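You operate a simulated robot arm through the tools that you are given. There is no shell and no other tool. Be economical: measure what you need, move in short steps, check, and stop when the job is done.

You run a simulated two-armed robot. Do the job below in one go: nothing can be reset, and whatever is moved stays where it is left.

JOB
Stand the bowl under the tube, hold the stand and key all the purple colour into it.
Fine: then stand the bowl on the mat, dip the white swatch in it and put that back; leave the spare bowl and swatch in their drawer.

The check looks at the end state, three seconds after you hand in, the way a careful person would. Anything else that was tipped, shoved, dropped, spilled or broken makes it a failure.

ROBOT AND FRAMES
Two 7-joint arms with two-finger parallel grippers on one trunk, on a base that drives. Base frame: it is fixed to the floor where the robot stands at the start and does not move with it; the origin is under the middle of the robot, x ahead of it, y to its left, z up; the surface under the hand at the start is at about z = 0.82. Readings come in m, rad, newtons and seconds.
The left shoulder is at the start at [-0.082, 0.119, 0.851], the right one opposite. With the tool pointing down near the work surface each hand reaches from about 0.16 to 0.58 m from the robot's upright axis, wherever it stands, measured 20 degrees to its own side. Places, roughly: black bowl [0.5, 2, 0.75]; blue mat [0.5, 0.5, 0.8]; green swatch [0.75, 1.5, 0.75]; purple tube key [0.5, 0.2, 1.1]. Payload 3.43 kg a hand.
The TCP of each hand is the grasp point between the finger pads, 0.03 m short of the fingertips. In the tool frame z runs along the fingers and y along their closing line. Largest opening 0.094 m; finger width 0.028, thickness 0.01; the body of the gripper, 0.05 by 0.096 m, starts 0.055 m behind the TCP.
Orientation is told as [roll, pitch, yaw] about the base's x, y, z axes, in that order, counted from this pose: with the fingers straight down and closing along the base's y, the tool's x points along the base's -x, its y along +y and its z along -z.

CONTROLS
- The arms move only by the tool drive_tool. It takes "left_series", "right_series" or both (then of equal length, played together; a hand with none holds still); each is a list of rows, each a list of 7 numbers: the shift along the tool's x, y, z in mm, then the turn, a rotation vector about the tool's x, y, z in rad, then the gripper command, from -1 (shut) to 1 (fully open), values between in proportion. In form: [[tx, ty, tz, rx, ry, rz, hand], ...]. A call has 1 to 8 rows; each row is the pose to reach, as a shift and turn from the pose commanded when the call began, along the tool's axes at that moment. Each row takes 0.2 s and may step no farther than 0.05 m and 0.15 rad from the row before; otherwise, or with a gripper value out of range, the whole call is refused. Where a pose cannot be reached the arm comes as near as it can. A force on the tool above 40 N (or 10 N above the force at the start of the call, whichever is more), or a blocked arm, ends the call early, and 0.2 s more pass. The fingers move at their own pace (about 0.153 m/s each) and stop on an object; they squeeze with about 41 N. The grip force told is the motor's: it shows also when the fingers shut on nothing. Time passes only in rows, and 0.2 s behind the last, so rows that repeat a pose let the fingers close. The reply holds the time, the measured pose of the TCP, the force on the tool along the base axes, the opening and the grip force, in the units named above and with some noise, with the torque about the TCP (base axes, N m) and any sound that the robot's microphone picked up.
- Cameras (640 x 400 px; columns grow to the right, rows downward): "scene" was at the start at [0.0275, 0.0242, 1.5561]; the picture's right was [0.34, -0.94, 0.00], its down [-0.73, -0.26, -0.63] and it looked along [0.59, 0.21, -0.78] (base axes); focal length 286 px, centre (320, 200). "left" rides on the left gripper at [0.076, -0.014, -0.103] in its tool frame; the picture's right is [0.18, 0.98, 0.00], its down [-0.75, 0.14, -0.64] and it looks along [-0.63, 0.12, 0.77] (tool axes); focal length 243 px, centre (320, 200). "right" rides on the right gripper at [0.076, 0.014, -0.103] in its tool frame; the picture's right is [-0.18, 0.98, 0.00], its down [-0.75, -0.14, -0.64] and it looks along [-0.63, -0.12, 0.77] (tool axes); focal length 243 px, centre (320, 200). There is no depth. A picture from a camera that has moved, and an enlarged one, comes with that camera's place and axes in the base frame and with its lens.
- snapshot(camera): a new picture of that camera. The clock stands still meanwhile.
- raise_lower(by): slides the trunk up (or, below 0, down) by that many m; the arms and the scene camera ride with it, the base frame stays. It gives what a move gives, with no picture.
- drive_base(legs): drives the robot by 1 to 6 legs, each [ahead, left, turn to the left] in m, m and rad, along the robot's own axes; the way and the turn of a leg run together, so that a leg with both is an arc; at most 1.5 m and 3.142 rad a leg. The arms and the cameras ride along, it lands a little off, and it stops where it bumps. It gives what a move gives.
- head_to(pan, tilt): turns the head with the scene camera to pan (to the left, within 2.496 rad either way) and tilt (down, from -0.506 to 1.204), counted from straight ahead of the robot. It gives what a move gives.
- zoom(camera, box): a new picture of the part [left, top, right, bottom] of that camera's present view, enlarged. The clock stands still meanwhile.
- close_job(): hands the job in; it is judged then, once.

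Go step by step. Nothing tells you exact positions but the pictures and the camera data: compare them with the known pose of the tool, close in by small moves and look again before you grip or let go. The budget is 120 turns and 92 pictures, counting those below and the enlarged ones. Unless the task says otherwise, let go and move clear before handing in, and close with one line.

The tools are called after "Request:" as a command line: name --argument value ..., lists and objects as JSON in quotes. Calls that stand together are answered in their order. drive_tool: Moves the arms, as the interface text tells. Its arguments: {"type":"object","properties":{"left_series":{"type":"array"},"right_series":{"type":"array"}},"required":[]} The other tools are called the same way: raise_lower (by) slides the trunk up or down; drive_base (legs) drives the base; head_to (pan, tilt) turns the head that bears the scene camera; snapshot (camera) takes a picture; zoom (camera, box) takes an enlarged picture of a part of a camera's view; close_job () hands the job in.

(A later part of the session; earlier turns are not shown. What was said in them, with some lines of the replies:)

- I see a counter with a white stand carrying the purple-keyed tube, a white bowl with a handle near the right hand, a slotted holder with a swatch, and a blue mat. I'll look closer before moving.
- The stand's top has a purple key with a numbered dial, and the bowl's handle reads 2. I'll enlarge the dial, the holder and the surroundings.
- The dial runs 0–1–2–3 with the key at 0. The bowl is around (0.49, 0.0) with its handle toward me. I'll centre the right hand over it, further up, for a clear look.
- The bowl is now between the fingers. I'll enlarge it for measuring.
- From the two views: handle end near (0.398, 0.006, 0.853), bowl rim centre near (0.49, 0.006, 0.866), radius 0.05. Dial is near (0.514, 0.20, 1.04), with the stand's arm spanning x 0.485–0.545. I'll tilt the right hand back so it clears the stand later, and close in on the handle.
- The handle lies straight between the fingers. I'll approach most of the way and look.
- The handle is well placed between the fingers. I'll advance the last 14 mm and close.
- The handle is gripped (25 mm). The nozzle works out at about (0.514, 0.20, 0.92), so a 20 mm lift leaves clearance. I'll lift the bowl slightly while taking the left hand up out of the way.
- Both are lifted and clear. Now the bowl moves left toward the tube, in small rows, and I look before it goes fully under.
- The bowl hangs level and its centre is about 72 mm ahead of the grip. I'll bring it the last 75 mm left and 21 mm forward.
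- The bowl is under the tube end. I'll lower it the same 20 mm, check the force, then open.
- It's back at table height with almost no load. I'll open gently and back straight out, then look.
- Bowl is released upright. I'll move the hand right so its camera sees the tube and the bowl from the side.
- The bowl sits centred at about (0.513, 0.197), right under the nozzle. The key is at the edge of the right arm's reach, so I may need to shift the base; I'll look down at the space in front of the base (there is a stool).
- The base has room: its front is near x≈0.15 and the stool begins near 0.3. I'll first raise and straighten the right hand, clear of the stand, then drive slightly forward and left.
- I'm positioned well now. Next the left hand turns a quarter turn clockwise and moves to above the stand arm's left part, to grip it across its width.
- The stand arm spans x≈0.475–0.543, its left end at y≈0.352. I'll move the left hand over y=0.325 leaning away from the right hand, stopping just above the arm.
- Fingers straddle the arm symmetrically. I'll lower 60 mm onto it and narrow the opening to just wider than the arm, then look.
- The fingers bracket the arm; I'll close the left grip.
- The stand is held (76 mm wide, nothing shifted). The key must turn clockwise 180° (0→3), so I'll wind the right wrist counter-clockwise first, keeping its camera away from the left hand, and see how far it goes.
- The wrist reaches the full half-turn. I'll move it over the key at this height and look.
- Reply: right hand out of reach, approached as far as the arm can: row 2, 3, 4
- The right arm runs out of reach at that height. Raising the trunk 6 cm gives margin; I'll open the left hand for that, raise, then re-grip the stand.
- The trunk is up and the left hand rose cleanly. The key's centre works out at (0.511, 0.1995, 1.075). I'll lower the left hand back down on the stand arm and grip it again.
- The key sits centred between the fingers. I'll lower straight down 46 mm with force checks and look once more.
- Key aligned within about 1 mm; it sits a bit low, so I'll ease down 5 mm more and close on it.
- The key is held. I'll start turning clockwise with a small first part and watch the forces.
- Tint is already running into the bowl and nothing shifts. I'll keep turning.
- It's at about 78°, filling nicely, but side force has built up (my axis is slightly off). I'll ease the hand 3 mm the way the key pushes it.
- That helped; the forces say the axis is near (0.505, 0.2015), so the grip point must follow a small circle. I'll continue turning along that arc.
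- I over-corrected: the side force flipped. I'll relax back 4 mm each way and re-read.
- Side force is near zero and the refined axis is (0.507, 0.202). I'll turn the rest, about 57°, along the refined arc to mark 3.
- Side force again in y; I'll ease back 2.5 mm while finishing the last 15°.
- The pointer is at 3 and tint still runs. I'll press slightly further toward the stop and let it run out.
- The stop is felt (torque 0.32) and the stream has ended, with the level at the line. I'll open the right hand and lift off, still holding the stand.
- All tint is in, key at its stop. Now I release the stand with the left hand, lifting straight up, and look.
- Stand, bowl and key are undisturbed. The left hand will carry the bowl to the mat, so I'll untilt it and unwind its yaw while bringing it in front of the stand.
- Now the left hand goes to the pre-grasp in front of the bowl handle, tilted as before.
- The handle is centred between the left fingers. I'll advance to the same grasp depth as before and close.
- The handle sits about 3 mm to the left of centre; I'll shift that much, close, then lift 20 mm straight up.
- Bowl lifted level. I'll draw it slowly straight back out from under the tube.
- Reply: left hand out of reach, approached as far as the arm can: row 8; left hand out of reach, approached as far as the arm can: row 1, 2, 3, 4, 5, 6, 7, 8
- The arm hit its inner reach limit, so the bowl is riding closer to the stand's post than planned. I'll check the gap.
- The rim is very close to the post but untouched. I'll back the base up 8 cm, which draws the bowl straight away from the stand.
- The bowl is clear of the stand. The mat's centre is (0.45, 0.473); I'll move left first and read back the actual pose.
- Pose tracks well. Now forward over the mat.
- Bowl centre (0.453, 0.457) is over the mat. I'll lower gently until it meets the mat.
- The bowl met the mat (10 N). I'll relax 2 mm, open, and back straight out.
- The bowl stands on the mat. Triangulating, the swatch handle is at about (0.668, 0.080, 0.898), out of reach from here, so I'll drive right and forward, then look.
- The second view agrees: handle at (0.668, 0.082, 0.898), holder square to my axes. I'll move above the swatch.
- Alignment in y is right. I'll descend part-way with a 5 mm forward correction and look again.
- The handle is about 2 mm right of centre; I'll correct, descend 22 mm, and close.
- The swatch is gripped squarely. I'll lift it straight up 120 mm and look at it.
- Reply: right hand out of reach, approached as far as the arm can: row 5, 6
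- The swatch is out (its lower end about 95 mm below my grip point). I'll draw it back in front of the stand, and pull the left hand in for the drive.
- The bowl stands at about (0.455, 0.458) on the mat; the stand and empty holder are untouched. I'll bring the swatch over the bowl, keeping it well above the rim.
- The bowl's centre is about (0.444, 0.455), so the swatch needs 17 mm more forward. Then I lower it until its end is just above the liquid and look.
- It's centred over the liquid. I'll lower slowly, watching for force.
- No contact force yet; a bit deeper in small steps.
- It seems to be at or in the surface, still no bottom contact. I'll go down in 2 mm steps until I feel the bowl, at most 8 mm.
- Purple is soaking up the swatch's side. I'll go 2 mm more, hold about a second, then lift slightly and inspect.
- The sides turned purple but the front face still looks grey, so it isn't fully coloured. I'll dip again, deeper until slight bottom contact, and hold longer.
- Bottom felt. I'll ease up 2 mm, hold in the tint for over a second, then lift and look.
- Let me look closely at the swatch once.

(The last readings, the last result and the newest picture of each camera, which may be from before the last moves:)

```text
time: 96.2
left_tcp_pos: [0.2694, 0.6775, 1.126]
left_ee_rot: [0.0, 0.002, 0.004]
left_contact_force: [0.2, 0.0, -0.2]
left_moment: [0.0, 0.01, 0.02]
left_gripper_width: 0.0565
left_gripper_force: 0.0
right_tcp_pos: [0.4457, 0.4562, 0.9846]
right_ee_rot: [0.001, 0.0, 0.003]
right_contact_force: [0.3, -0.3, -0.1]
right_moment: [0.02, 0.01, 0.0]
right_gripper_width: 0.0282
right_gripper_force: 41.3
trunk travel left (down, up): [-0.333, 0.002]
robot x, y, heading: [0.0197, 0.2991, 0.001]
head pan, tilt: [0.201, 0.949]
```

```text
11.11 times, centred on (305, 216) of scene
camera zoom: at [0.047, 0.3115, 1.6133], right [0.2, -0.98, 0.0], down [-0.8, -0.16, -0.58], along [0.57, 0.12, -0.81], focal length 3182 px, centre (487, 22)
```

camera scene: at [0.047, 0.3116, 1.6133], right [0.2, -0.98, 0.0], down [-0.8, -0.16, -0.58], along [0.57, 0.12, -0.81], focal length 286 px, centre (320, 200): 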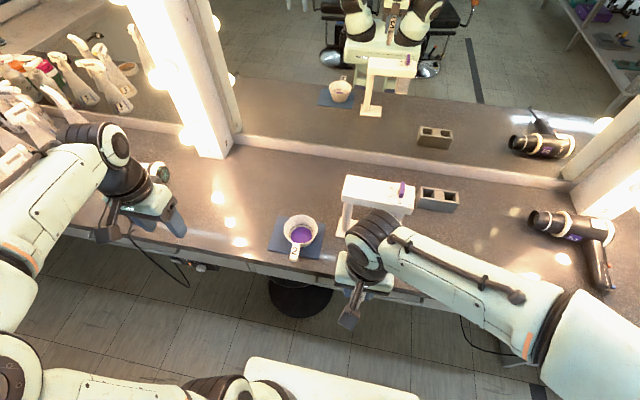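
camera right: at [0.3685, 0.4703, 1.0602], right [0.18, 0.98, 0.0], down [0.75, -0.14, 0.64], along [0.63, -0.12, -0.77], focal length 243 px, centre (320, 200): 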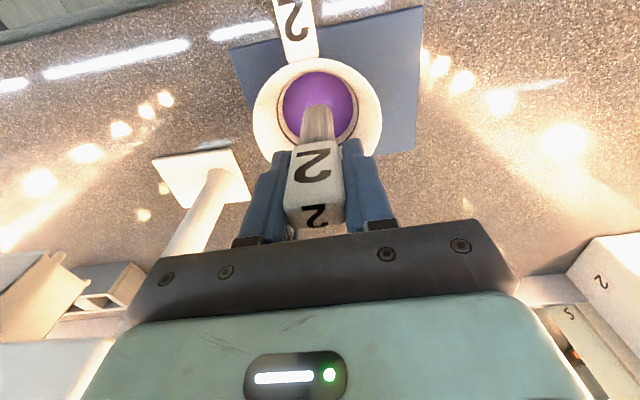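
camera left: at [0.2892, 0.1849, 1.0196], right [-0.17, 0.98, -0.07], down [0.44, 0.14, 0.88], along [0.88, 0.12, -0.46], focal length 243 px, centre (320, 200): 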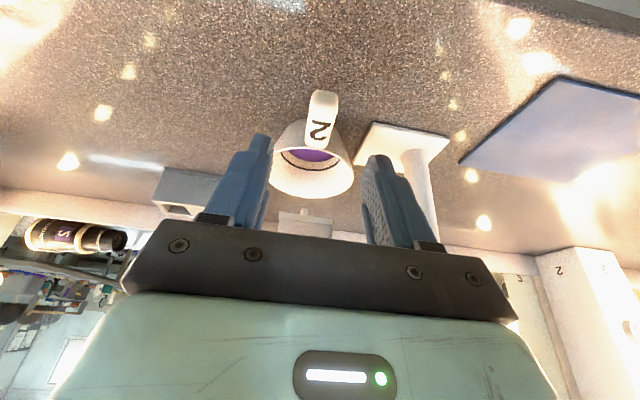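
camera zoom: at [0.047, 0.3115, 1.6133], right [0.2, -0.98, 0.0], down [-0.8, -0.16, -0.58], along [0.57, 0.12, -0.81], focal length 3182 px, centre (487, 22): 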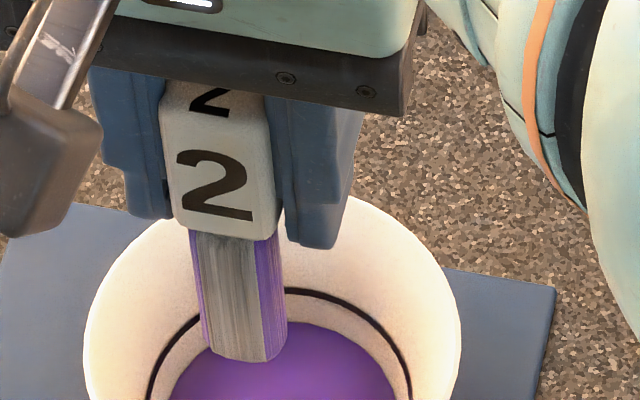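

The swatch took the tint: its faces beside the front are purple, and it touched bottom and stayed for over a second. Now I carry it back: up, away from the bowl, and back in front of the stand.

Request:
drive_tool --right_series '[[0, 0, -20, 0, 0, 0, -1], [0, 0, -50, 0, 0, 0, -1], [10, 0, -75, 0, 0, 0, -1], [50, 0, -75, 0, 0, 0, -1], [95, 0, -75, 0, 0, 0, -1], [140, -10, -75, 0, 0, 0, -1], [175, -40, -75, 0, 0, 0, -1], [200, -80, -75, 0, 0, 0, -1]]'

Request:
drive_tool --right_series '[[0, -40, 0, 0, 0, 0, -1], [0, -80, 0, 0, 0, 0, -1], [0, -100, 0, 0, 0, 0, -1]]'

Request:
drive_base --legs '[[0, -0.26, 0], [0.1, 0, 0]]'

Request:
head_to --pan 0.1 --tilt 0.85

```text
time: 98.0
left_tcp_pos: [0.2693, 0.6763, 1.1282]
left_ee_rot: [0.0, 0.002, 0.005]
left_contact_force: [-0.3, -0.4, 0.0]
left_moment: [-0.01, -0.03, -0.03]
left_gripper_width: 0.0561
left_gripper_force: 0.0
right_tcp_pos: [0.2465, 0.3748, 1.059]
right_ee_rot: [0.001, -0.001, -0.001]
right_contact_force: [-0.3, -0.7, 0.9]
right_moment: [0.0, 0.01, -0.01]
right_gripper_width: 0.0283
right_gripper_force: 40.7
trunk travel left (down, up): [-0.333, 0.002]
robot x, y, heading: [0.0222, 0.2996, 0.007]
head pan, tilt: [0.201, 0.949]
```

```text
time: 98.8
left_tcp_pos: [0.2691, 0.6774, 1.1276]
left_ee_rot: [0.0, 0.002, 0.004]
left_contact_force: [0.1, 0.3, 0.3]
left_moment: [0.02, 0.02, -0.02]
left_gripper_width: 0.0565
left_gripper_force: 0.1
right_tcp_pos: [0.2466, 0.2766, 1.0561]
right_ee_rot: [0.002, 0.0, 0.002]
right_contact_force: [-0.3, 0.2, -0.7]
right_moment: [0.0, -0.05, -0.03]
right_gripper_width: 0.028
right_gripper_force: 41.6
trunk travel left (down, up): [-0.333, 0.002]
robot x, y, heading: [0.0184, 0.2982, -0.003]
head pan, tilt: [0.201, 0.949]
```

```text
time: 102.5
left_tcp_pos: [0.3687, 0.4169, 1.1264]
left_ee_rot: [0.0, 0.003, 0.003]
left_contact_force: [0.0, 0.5, -0.4]
left_moment: [0.0, 0.01, 0.0]
left_gripper_width: 0.0564
left_gripper_force: 0.1
right_tcp_pos: [0.3439, 0.0151, 1.0585]
right_ee_rot: [0.0, 0.001, 0.003]
right_contact_force: [0.1, 0.1, -0.1]
right_moment: [0.0, 0.01, -0.02]
right_gripper_width: 0.0281
right_gripper_force: 41.1
trunk travel left (down, up): [-0.333, 0.002]
robot x, y, heading: [0.1226, 0.0389, 0.002]
head pan, tilt: [0.201, 0.949]
```

```text
time: 103.1
left_tcp_pos: [0.3701, 0.4163, 1.1272]
left_ee_rot: [-0.001, 0.002, 0.003]
left_contact_force: [0.2, 0.7, 0.9]
left_moment: [0.01, 0.05, -0.02]
left_gripper_width: 0.0562
left_gripper_force: 0.1
right_tcp_pos: [0.3455, 0.015, 1.0579]
right_ee_rot: [0.0, 0.001, 0.002]
right_contact_force: [0.9, -0.8, -1.1]
right_moment: [0.02, 0.02, 0.02]
right_gripper_width: 0.0281
right_gripper_force: 40.5
trunk travel left (down, up): [-0.333, 0.002]
robot x, y, heading: [0.1207, 0.0369, -0.001]
head pan, tilt: [0.099, 0.85]
```

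I'm back at the same spot to within a millimetre; the grasp pose was (0.671, 0.079, 0.911). I'll bring the swatch above its slot and look.

Request:
drive_tool --right_series '[[-40, 0, 0, 0, 0, 0, -1], [-85, 0, 5, 0, 0, 0, -1], [-130, 5, 10, 0, 0, 0, -1], [-175, 15, 20, 0, 0, 0, -1], [-220, 30, 30, 0, 0, 0, -1], [-262, 45, 40, 0, 0, 0, -1], [-300, 58, 50, 0, 0, 0, -1], [-325, 64, 57, 0, 0, 0, -1]]'

Request:
snapshot --camera "right"

Request:
zoom --camera "scene" --box '[290, 140, 400, 260]'

```text
time: 104.9
left_tcp_pos: [0.3696, 0.417, 1.1267]
left_ee_rot: [0.001, 0.002, 0.004]
left_contact_force: [0.3, 0.0, 0.7]
left_moment: [0.0, -0.02, 0.0]
left_gripper_width: 0.0564
left_gripper_force: 0.1
right_tcp_pos: [0.6653, 0.0786, 0.9995]
right_ee_rot: [-0.001, 0.004, 0.002]
right_contact_force: [0.4, 0.0, -0.4]
right_moment: [-0.02, -0.03, -0.04]
right_gripper_width: 0.028
right_gripper_force: 40.5
right hand out of reach, approached as far as the arm can: row 8
trunk travel left (down, up): [-0.333, 0.002]
robot x, y, heading: [0.1201, 0.0385, 0.008]
head pan, tilt: [0.099, 0.85]
```

```text
7 pictures are left
camera right: at [0.5876, 0.0933, 1.1014], right [0.18, 0.98, 0.0], down [0.76, -0.14, 0.64], along [0.63, -0.12, -0.77], focal length 243 px, centre (320, 200)
```

right: 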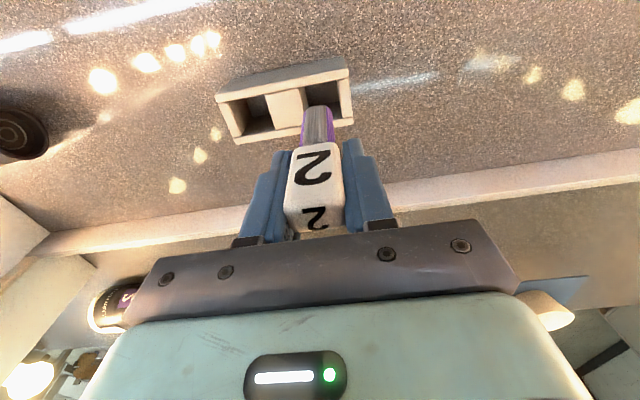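

```text
3.33 times, centred on (345, 200) of scene
camera zoom: at [0.1535, 0.0439, 1.6208], right [0.1, -0.99, 0.0], down [-0.75, -0.08, -0.66], along [0.66, 0.07, -0.75], focal length 954 px, centre (237, 200)
```

zoom: 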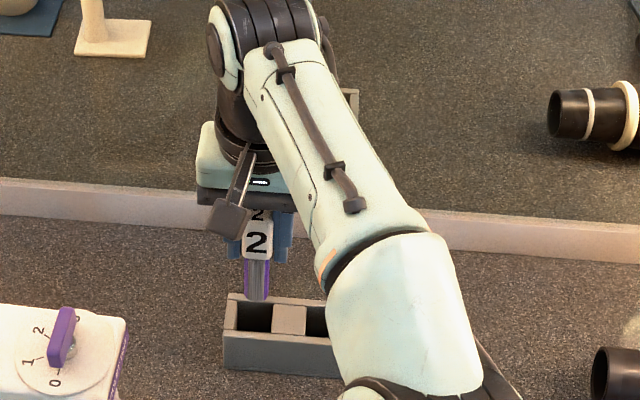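

At this height the arm is a few mm short, so I'll nudge the base forward 2.5 cm and then re-aim exactly.

Request:
drive_base --legs '[[0.025, 0, 0]]'

Request:
drive_tool --right_series '[[10, 0, 0, 0, 0, 0, -1], [20, 0, 0, 0, 0, 0, -1], [20, 0, 0, 0, 0, 0, -1]]'

```text
time: 105.8
left_tcp_pos: [0.3908, 0.4157, 1.127]
left_ee_rot: [0.001, 0.003, 0.005]
left_contact_force: [0.1, -0.8, 0.3]
left_moment: [-0.01, -0.04, 0.04]
left_gripper_width: 0.0565
left_gripper_force: 0.2
right_tcp_pos: [0.6871, 0.0793, 0.998]
right_ee_rot: [-0.001, 0.0, 0.001]
right_contact_force: [0.0, -0.2, 0.0]
right_moment: [0.0, -0.03, 0.0]
right_gripper_width: 0.0281
right_gripper_force: 41.6
trunk travel left (down, up): [-0.333, 0.002]
robot x, y, heading: [0.1437, 0.0349, -0.001]
head pan, tilt: [0.099, 0.85]
```

```text
time: 106.5
left_tcp_pos: [0.394, 0.4164, 1.1289]
left_ee_rot: [0.002, 0.001, 0.004]
left_contact_force: [0.3, 0.6, 0.2]
left_moment: [0.02, -0.01, 0.02]
left_gripper_width: 0.0565
left_gripper_force: 0.0
right_tcp_pos: [0.6683, 0.0789, 0.9991]
right_ee_rot: [0.0, -0.001, 0.002]
right_contact_force: [0.5, 0.0, 0.0]
right_moment: [0.01, 0.01, 0.01]
right_gripper_width: 0.028
right_gripper_force: 40.4
trunk travel left (down, up): [-0.333, 0.002]
robot x, y, heading: [0.1425, 0.0376, 0.0]
head pan, tilt: [0.099, 0.85]
```

Reach is fine now. I'll correct 2 mm and lower into the slot, watching the force.

Request:
drive_tool --right_series '[[-2.3, 0.2, 0, 0, 0, 0, -1], [-2.3, 0.2, 15, 0, 0, 0, -1], [-2.3, 0.2, 30, 0, 0, 0, -1], [-2.3, 0.2, 45, 0, 0, 0, -1], [-2.3, 0.2, 60, 0, 0, 0, -1]]'

Request:
zoom --camera "right" --box '[200, 60, 440, 240]'

```text
time: 107.8
left_tcp_pos: [0.3934, 0.4172, 1.128]
left_ee_rot: [0.002, 0.003, 0.003]
left_contact_force: [0.0, 0.2, -0.2]
left_moment: [0.0, -0.01, 0.02]
left_gripper_width: 0.0565
left_gripper_force: 0.1
right_tcp_pos: [0.6709, 0.0787, 0.9399]
right_ee_rot: [-0.001, 0.001, 0.001]
right_contact_force: [1.1, -0.6, -0.3]
right_moment: [-0.02, -0.01, 0.02]
right_gripper_width: 0.0282
right_gripper_force: 40.3
trunk travel left (down, up): [-0.333, 0.002]
robot x, y, heading: [0.1453, 0.0341, 0.006]
head pan, tilt: [0.099, 0.85]
```

```text
2.22 times, centred on (320, 150) of right
camera zoom: at [0.5938, 0.0937, 1.0417], right [0.18, 0.98, 0.0], down [0.75, -0.14, 0.64], along [0.63, -0.12, -0.77], focal length 539 px, centre (320, 311)
```

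zoom: 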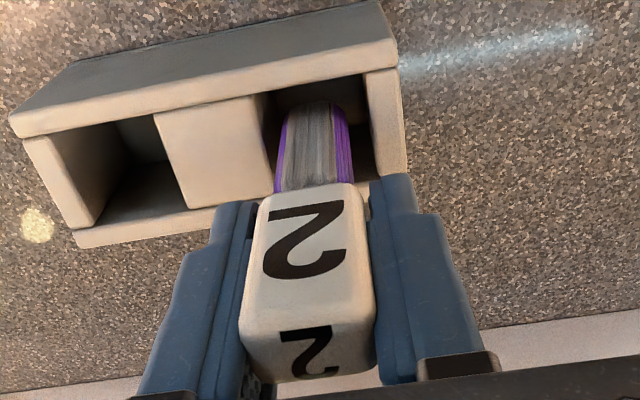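

The swatch is entering its slot cleanly. I'll lower the rest until it seats.

Request:
drive_tool --right_series '[[0, 0, 10, 0, 0, 0, -1], [0, 0, 20, 0, 0, 0, -1], [0, 0, 25, 0, 0, 0, -1], [0, 0, 28, 0, 0, 0, -1]]'

```text
time: 108.8
left_tcp_pos: [0.3926, 0.4165, 1.127]
left_ee_rot: [0.001, 0.003, 0.004]
left_contact_force: [0.1, -0.5, -0.6]
left_moment: [0.0, 0.0, 0.01]
left_gripper_width: 0.0566
left_gripper_force: 0.0
right_tcp_pos: [0.6702, 0.079, 0.9116]
right_ee_rot: [-0.001, 0.001, 0.002]
right_contact_force: [-0.6, 0.1, -1.3]
right_moment: [0.02, 0.0, 0.0]
right_gripper_width: 0.028
right_gripper_force: 40.6
trunk travel left (down, up): [-0.333, 0.002]
robot x, y, heading: [0.1385, 0.0363, 0.003]
head pan, tilt: [0.099, 0.85]
```

Request:
drive_tool --right_series '[[0, 0, 1, 0, 0, 0, -1], [0, 0, 2, 0, 0, 0, -1], [0, 0, 3, 0, 0, 0, -1]]'

```text
time: 109.5
left_tcp_pos: [0.3942, 0.4157, 1.1282]
left_ee_rot: [-0.001, 0.002, 0.004]
left_contact_force: [0.0, -0.4, 0.6]
left_moment: [-0.01, 0.01, -0.02]
left_gripper_width: 0.0565
left_gripper_force: 0.0
right_tcp_pos: [0.6723, 0.0794, 0.9082]
right_ee_rot: [0.001, 0.0, 0.001]
right_contact_force: [0.5, -0.8, 0.3]
right_moment: [-0.02, 0.0, -0.01]
right_gripper_width: 0.0279
right_gripper_force: 40.6
trunk travel left (down, up): [-0.333, 0.002]
robot x, y, heading: [0.1427, 0.0365, 0.003]
head pan, tilt: [0.099, 0.85]
```

Still no seat contact; a touch lower, at most 4 mm.

Request:
drive_tool --right_series '[[0, 0, 1, 0, 0, 0, -1], [0, 0, 2, 0, 0, 0, -1], [0, 0, 3, 0, 0, 0, -1], [0, 0, 4, 0, 0, 0, -1]]'

```text
time: 110.5
left_tcp_pos: [0.3918, 0.4163, 1.1281]
left_ee_rot: [0.001, 0.0, 0.003]
left_contact_force: [0.3, 0.1, 0.3]
left_moment: [-0.01, 0.02, 0.02]
left_gripper_width: 0.0562
left_gripper_force: 0.0
right_tcp_pos: [0.6694, 0.0791, 0.9083]
right_ee_rot: [0.003, -0.007, 0.002]
right_contact_force: [-1.6, -0.3, 25.4]
right_moment: [-0.11, 0.36, -0.02]
right_gripper_width: 0.0282
right_gripper_force: 40.8
trunk travel left (down, up): [-0.333, 0.002]
robot x, y, heading: [0.144, 0.0351, 0.003]
head pan, tilt: [0.099, 0.85]
```

Seated (floor felt at 0.908). I'll relax the push, open, and lift straight off.

Request:
drive_tool --right_series '[[0, 0, -3.5, 0, 0, 0, -1], [0, 0, -3.5, 0, 0, 0, -0.6], [0, 0, -3.5, 0, 0, 0, -0.15], [0, 0, -3.5, 0, 0, 0, 0], [0, 0, -25, 0, 0, 0, 0], [0, 0, -55, 0, 0, 0, 0], [25, 0, -80, 0, 0, 0, 0], [65, -10, -95, 0, 0, 0, 0]]'

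Request:
drive_tool --right_series '[[40, -20, -15, 0, 0, 0, 0], [85, -40, -30, 0, 0, 0, 0], [130, -60, -45, 0, 0, 0, 0], [175, -75, -60, 0, 0, 0, 0], [220, -90, -60, 0, 0, 0, 0]]'

Request:
snapshot --camera "scene"

Request:
zoom --camera "scene" --box '[290, 190, 400, 260]'

```text
time: 112.3
left_tcp_pos: [0.3925, 0.4177, 1.129]
left_ee_rot: [-0.001, 0.001, 0.004]
left_contact_force: [0.2, 0.3, 0.5]
left_moment: [0.03, -0.01, -0.01]
left_gripper_width: 0.0564
left_gripper_force: 0.1
right_tcp_pos: [0.6054, 0.0674, 1.0015]
right_ee_rot: [0.0, 0.0, 0.0]
right_contact_force: [0.8, -0.4, 0.1]
right_moment: [0.0, -0.05, -0.02]
right_gripper_width: 0.047
right_gripper_force: 0.1
trunk travel left (down, up): [-0.333, 0.002]
robot x, y, heading: [0.1465, 0.0402, 0.0]
head pan, tilt: [0.099, 0.85]
```

```text
refused: row 2 steps farther than a row can; nothing moved
```

```text
4 pictures are left
camera scene: at [0.1759, 0.0432, 1.6208], right [0.1, -0.99, 0.0], down [-0.75, -0.08, -0.66], along [0.66, 0.07, -0.75], focal length 286 px, centre (320, 200)
```

scene: 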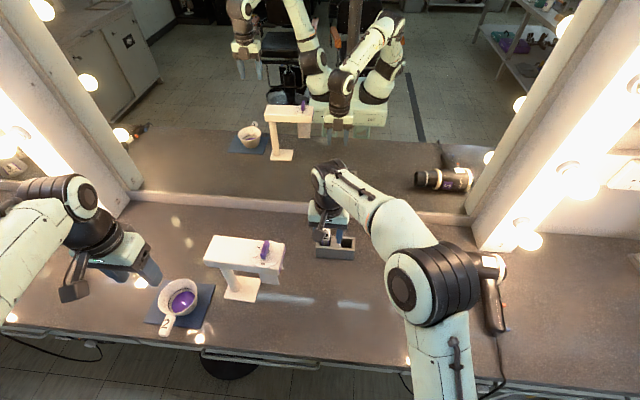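

```text
5.71 times, centred on (345, 225) of scene
camera zoom: at [0.1759, 0.0432, 1.6208], right [0.1, -0.99, 0.0], down [-0.75, -0.08, -0.66], along [0.66, 0.07, -0.75], focal length 1636 px, centre (177, 57)
```

zoom: 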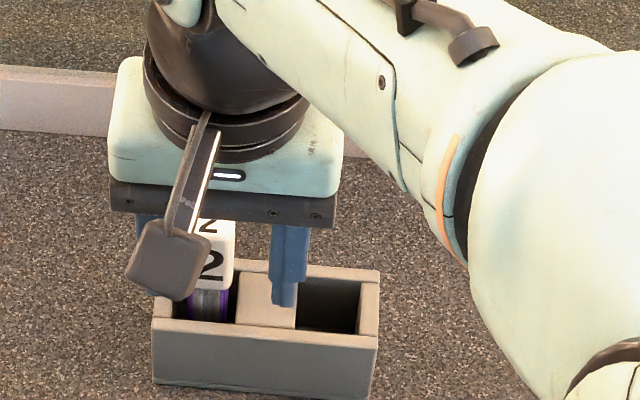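

The swatch stands back in its slot and my fingers are clear. I'll withdraw the right hand in shorter steps and take a final look.

Request:
drive_tool --right_series '[[35, -15, -12, 0, 0, 0, 0], [70, -30, -24, 0, 0, 0, 0], [105, -45, -36, 0, 0, 0, 0], [140, -60, -48, 0, 0, 0, 0], [175, -75, -60, 0, 0, 0, 0], [210, -90, -60, 0, 0, 0, 0], [240, -100, -60, 0, 0, 0, 0]]'

Request:
drive_base --legs '[[-0.14, 0, 0]]'

Request:
snapshot --camera "scene"

Request:
zoom --camera "scene" --box '[120, 140, 380, 300]'

```text
time: 114.0
left_tcp_pos: [0.393, 0.4168, 1.1266]
left_ee_rot: [0.0, 0.001, 0.005]
left_contact_force: [0.0, -0.4, 0.2]
left_moment: [0.01, -0.02, 0.02]
left_gripper_width: 0.0563
left_gripper_force: 0.0
right_tcp_pos: [0.3652, -0.0326, 1.0591]
right_ee_rot: [0.0, 0.001, 0.003]
right_contact_force: [0.3, 0.2, -0.1]
right_moment: [-0.03, -0.02, -0.03]
right_gripper_width: 0.047
right_gripper_force: 0.0
trunk travel left (down, up): [-0.333, 0.002]
robot x, y, heading: [0.1429, 0.0378, 0.003]
head pan, tilt: [0.099, 0.85]
```

```text
time: 115.3
left_tcp_pos: [0.2575, 0.416, 1.1287]
left_ee_rot: [0.0, 0.002, 0.003]
left_contact_force: [-0.8, 0.2, 0.0]
left_moment: [0.02, 0.0, 0.01]
left_gripper_width: 0.0566
left_gripper_force: 0.1
right_tcp_pos: [0.2289, -0.0318, 1.0593]
right_ee_rot: [-0.001, 0.001, -0.001]
right_contact_force: [0.8, 0.0, 0.1]
right_moment: [-0.01, 0.01, -0.01]
right_gripper_width: 0.047
right_gripper_force: 0.1
trunk travel left (down, up): [-0.333, 0.002]
robot x, y, heading: [0.0066, 0.0385, 0.006]
head pan, tilt: [0.099, 0.85]
```

```text
2 pictures are left
camera scene: at [0.0409, 0.0436, 1.6211], right [0.1, -0.99, 0.0], down [-0.75, -0.08, -0.66], along [0.66, 0.07, -0.75], focal length 286 px, centre (320, 200)
```

scene: 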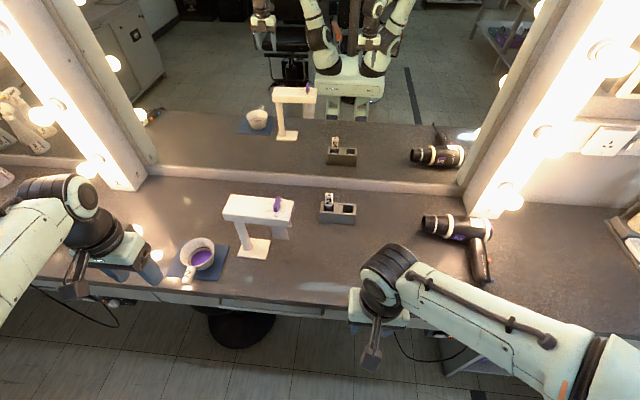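

```text
2.46 times, centred on (250, 220) of scene
camera zoom: at [0.0409, 0.0436, 1.6211], right [0.1, -0.99, 0.0], down [-0.75, -0.08, -0.66], along [0.66, 0.07, -0.75], focal length 705 px, centre (492, 151)
```

zoom: 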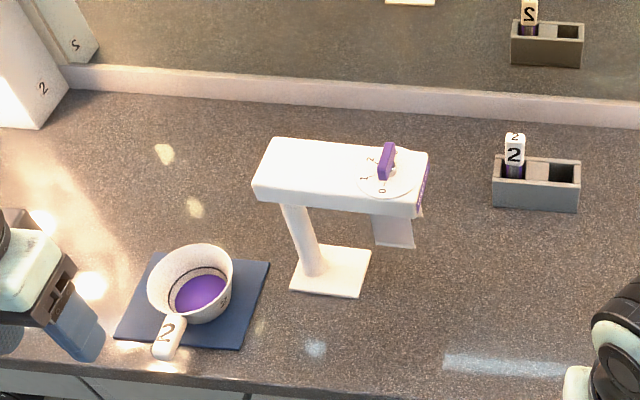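

Everything is in place: the bowl with the tint is on the mat, the key is at its stop, the swatch is back in its slot and purple, and both hands are clear. I'm handing in.

Request:
close_job

```text
The job is handed in.
```

The tint is all in the bowl, which is on the mat; the swatch is dipped and back in its slot. Its front face stayed greyish in close-ups, though the edges turned purple. The spare bowl and swatch were not touched.
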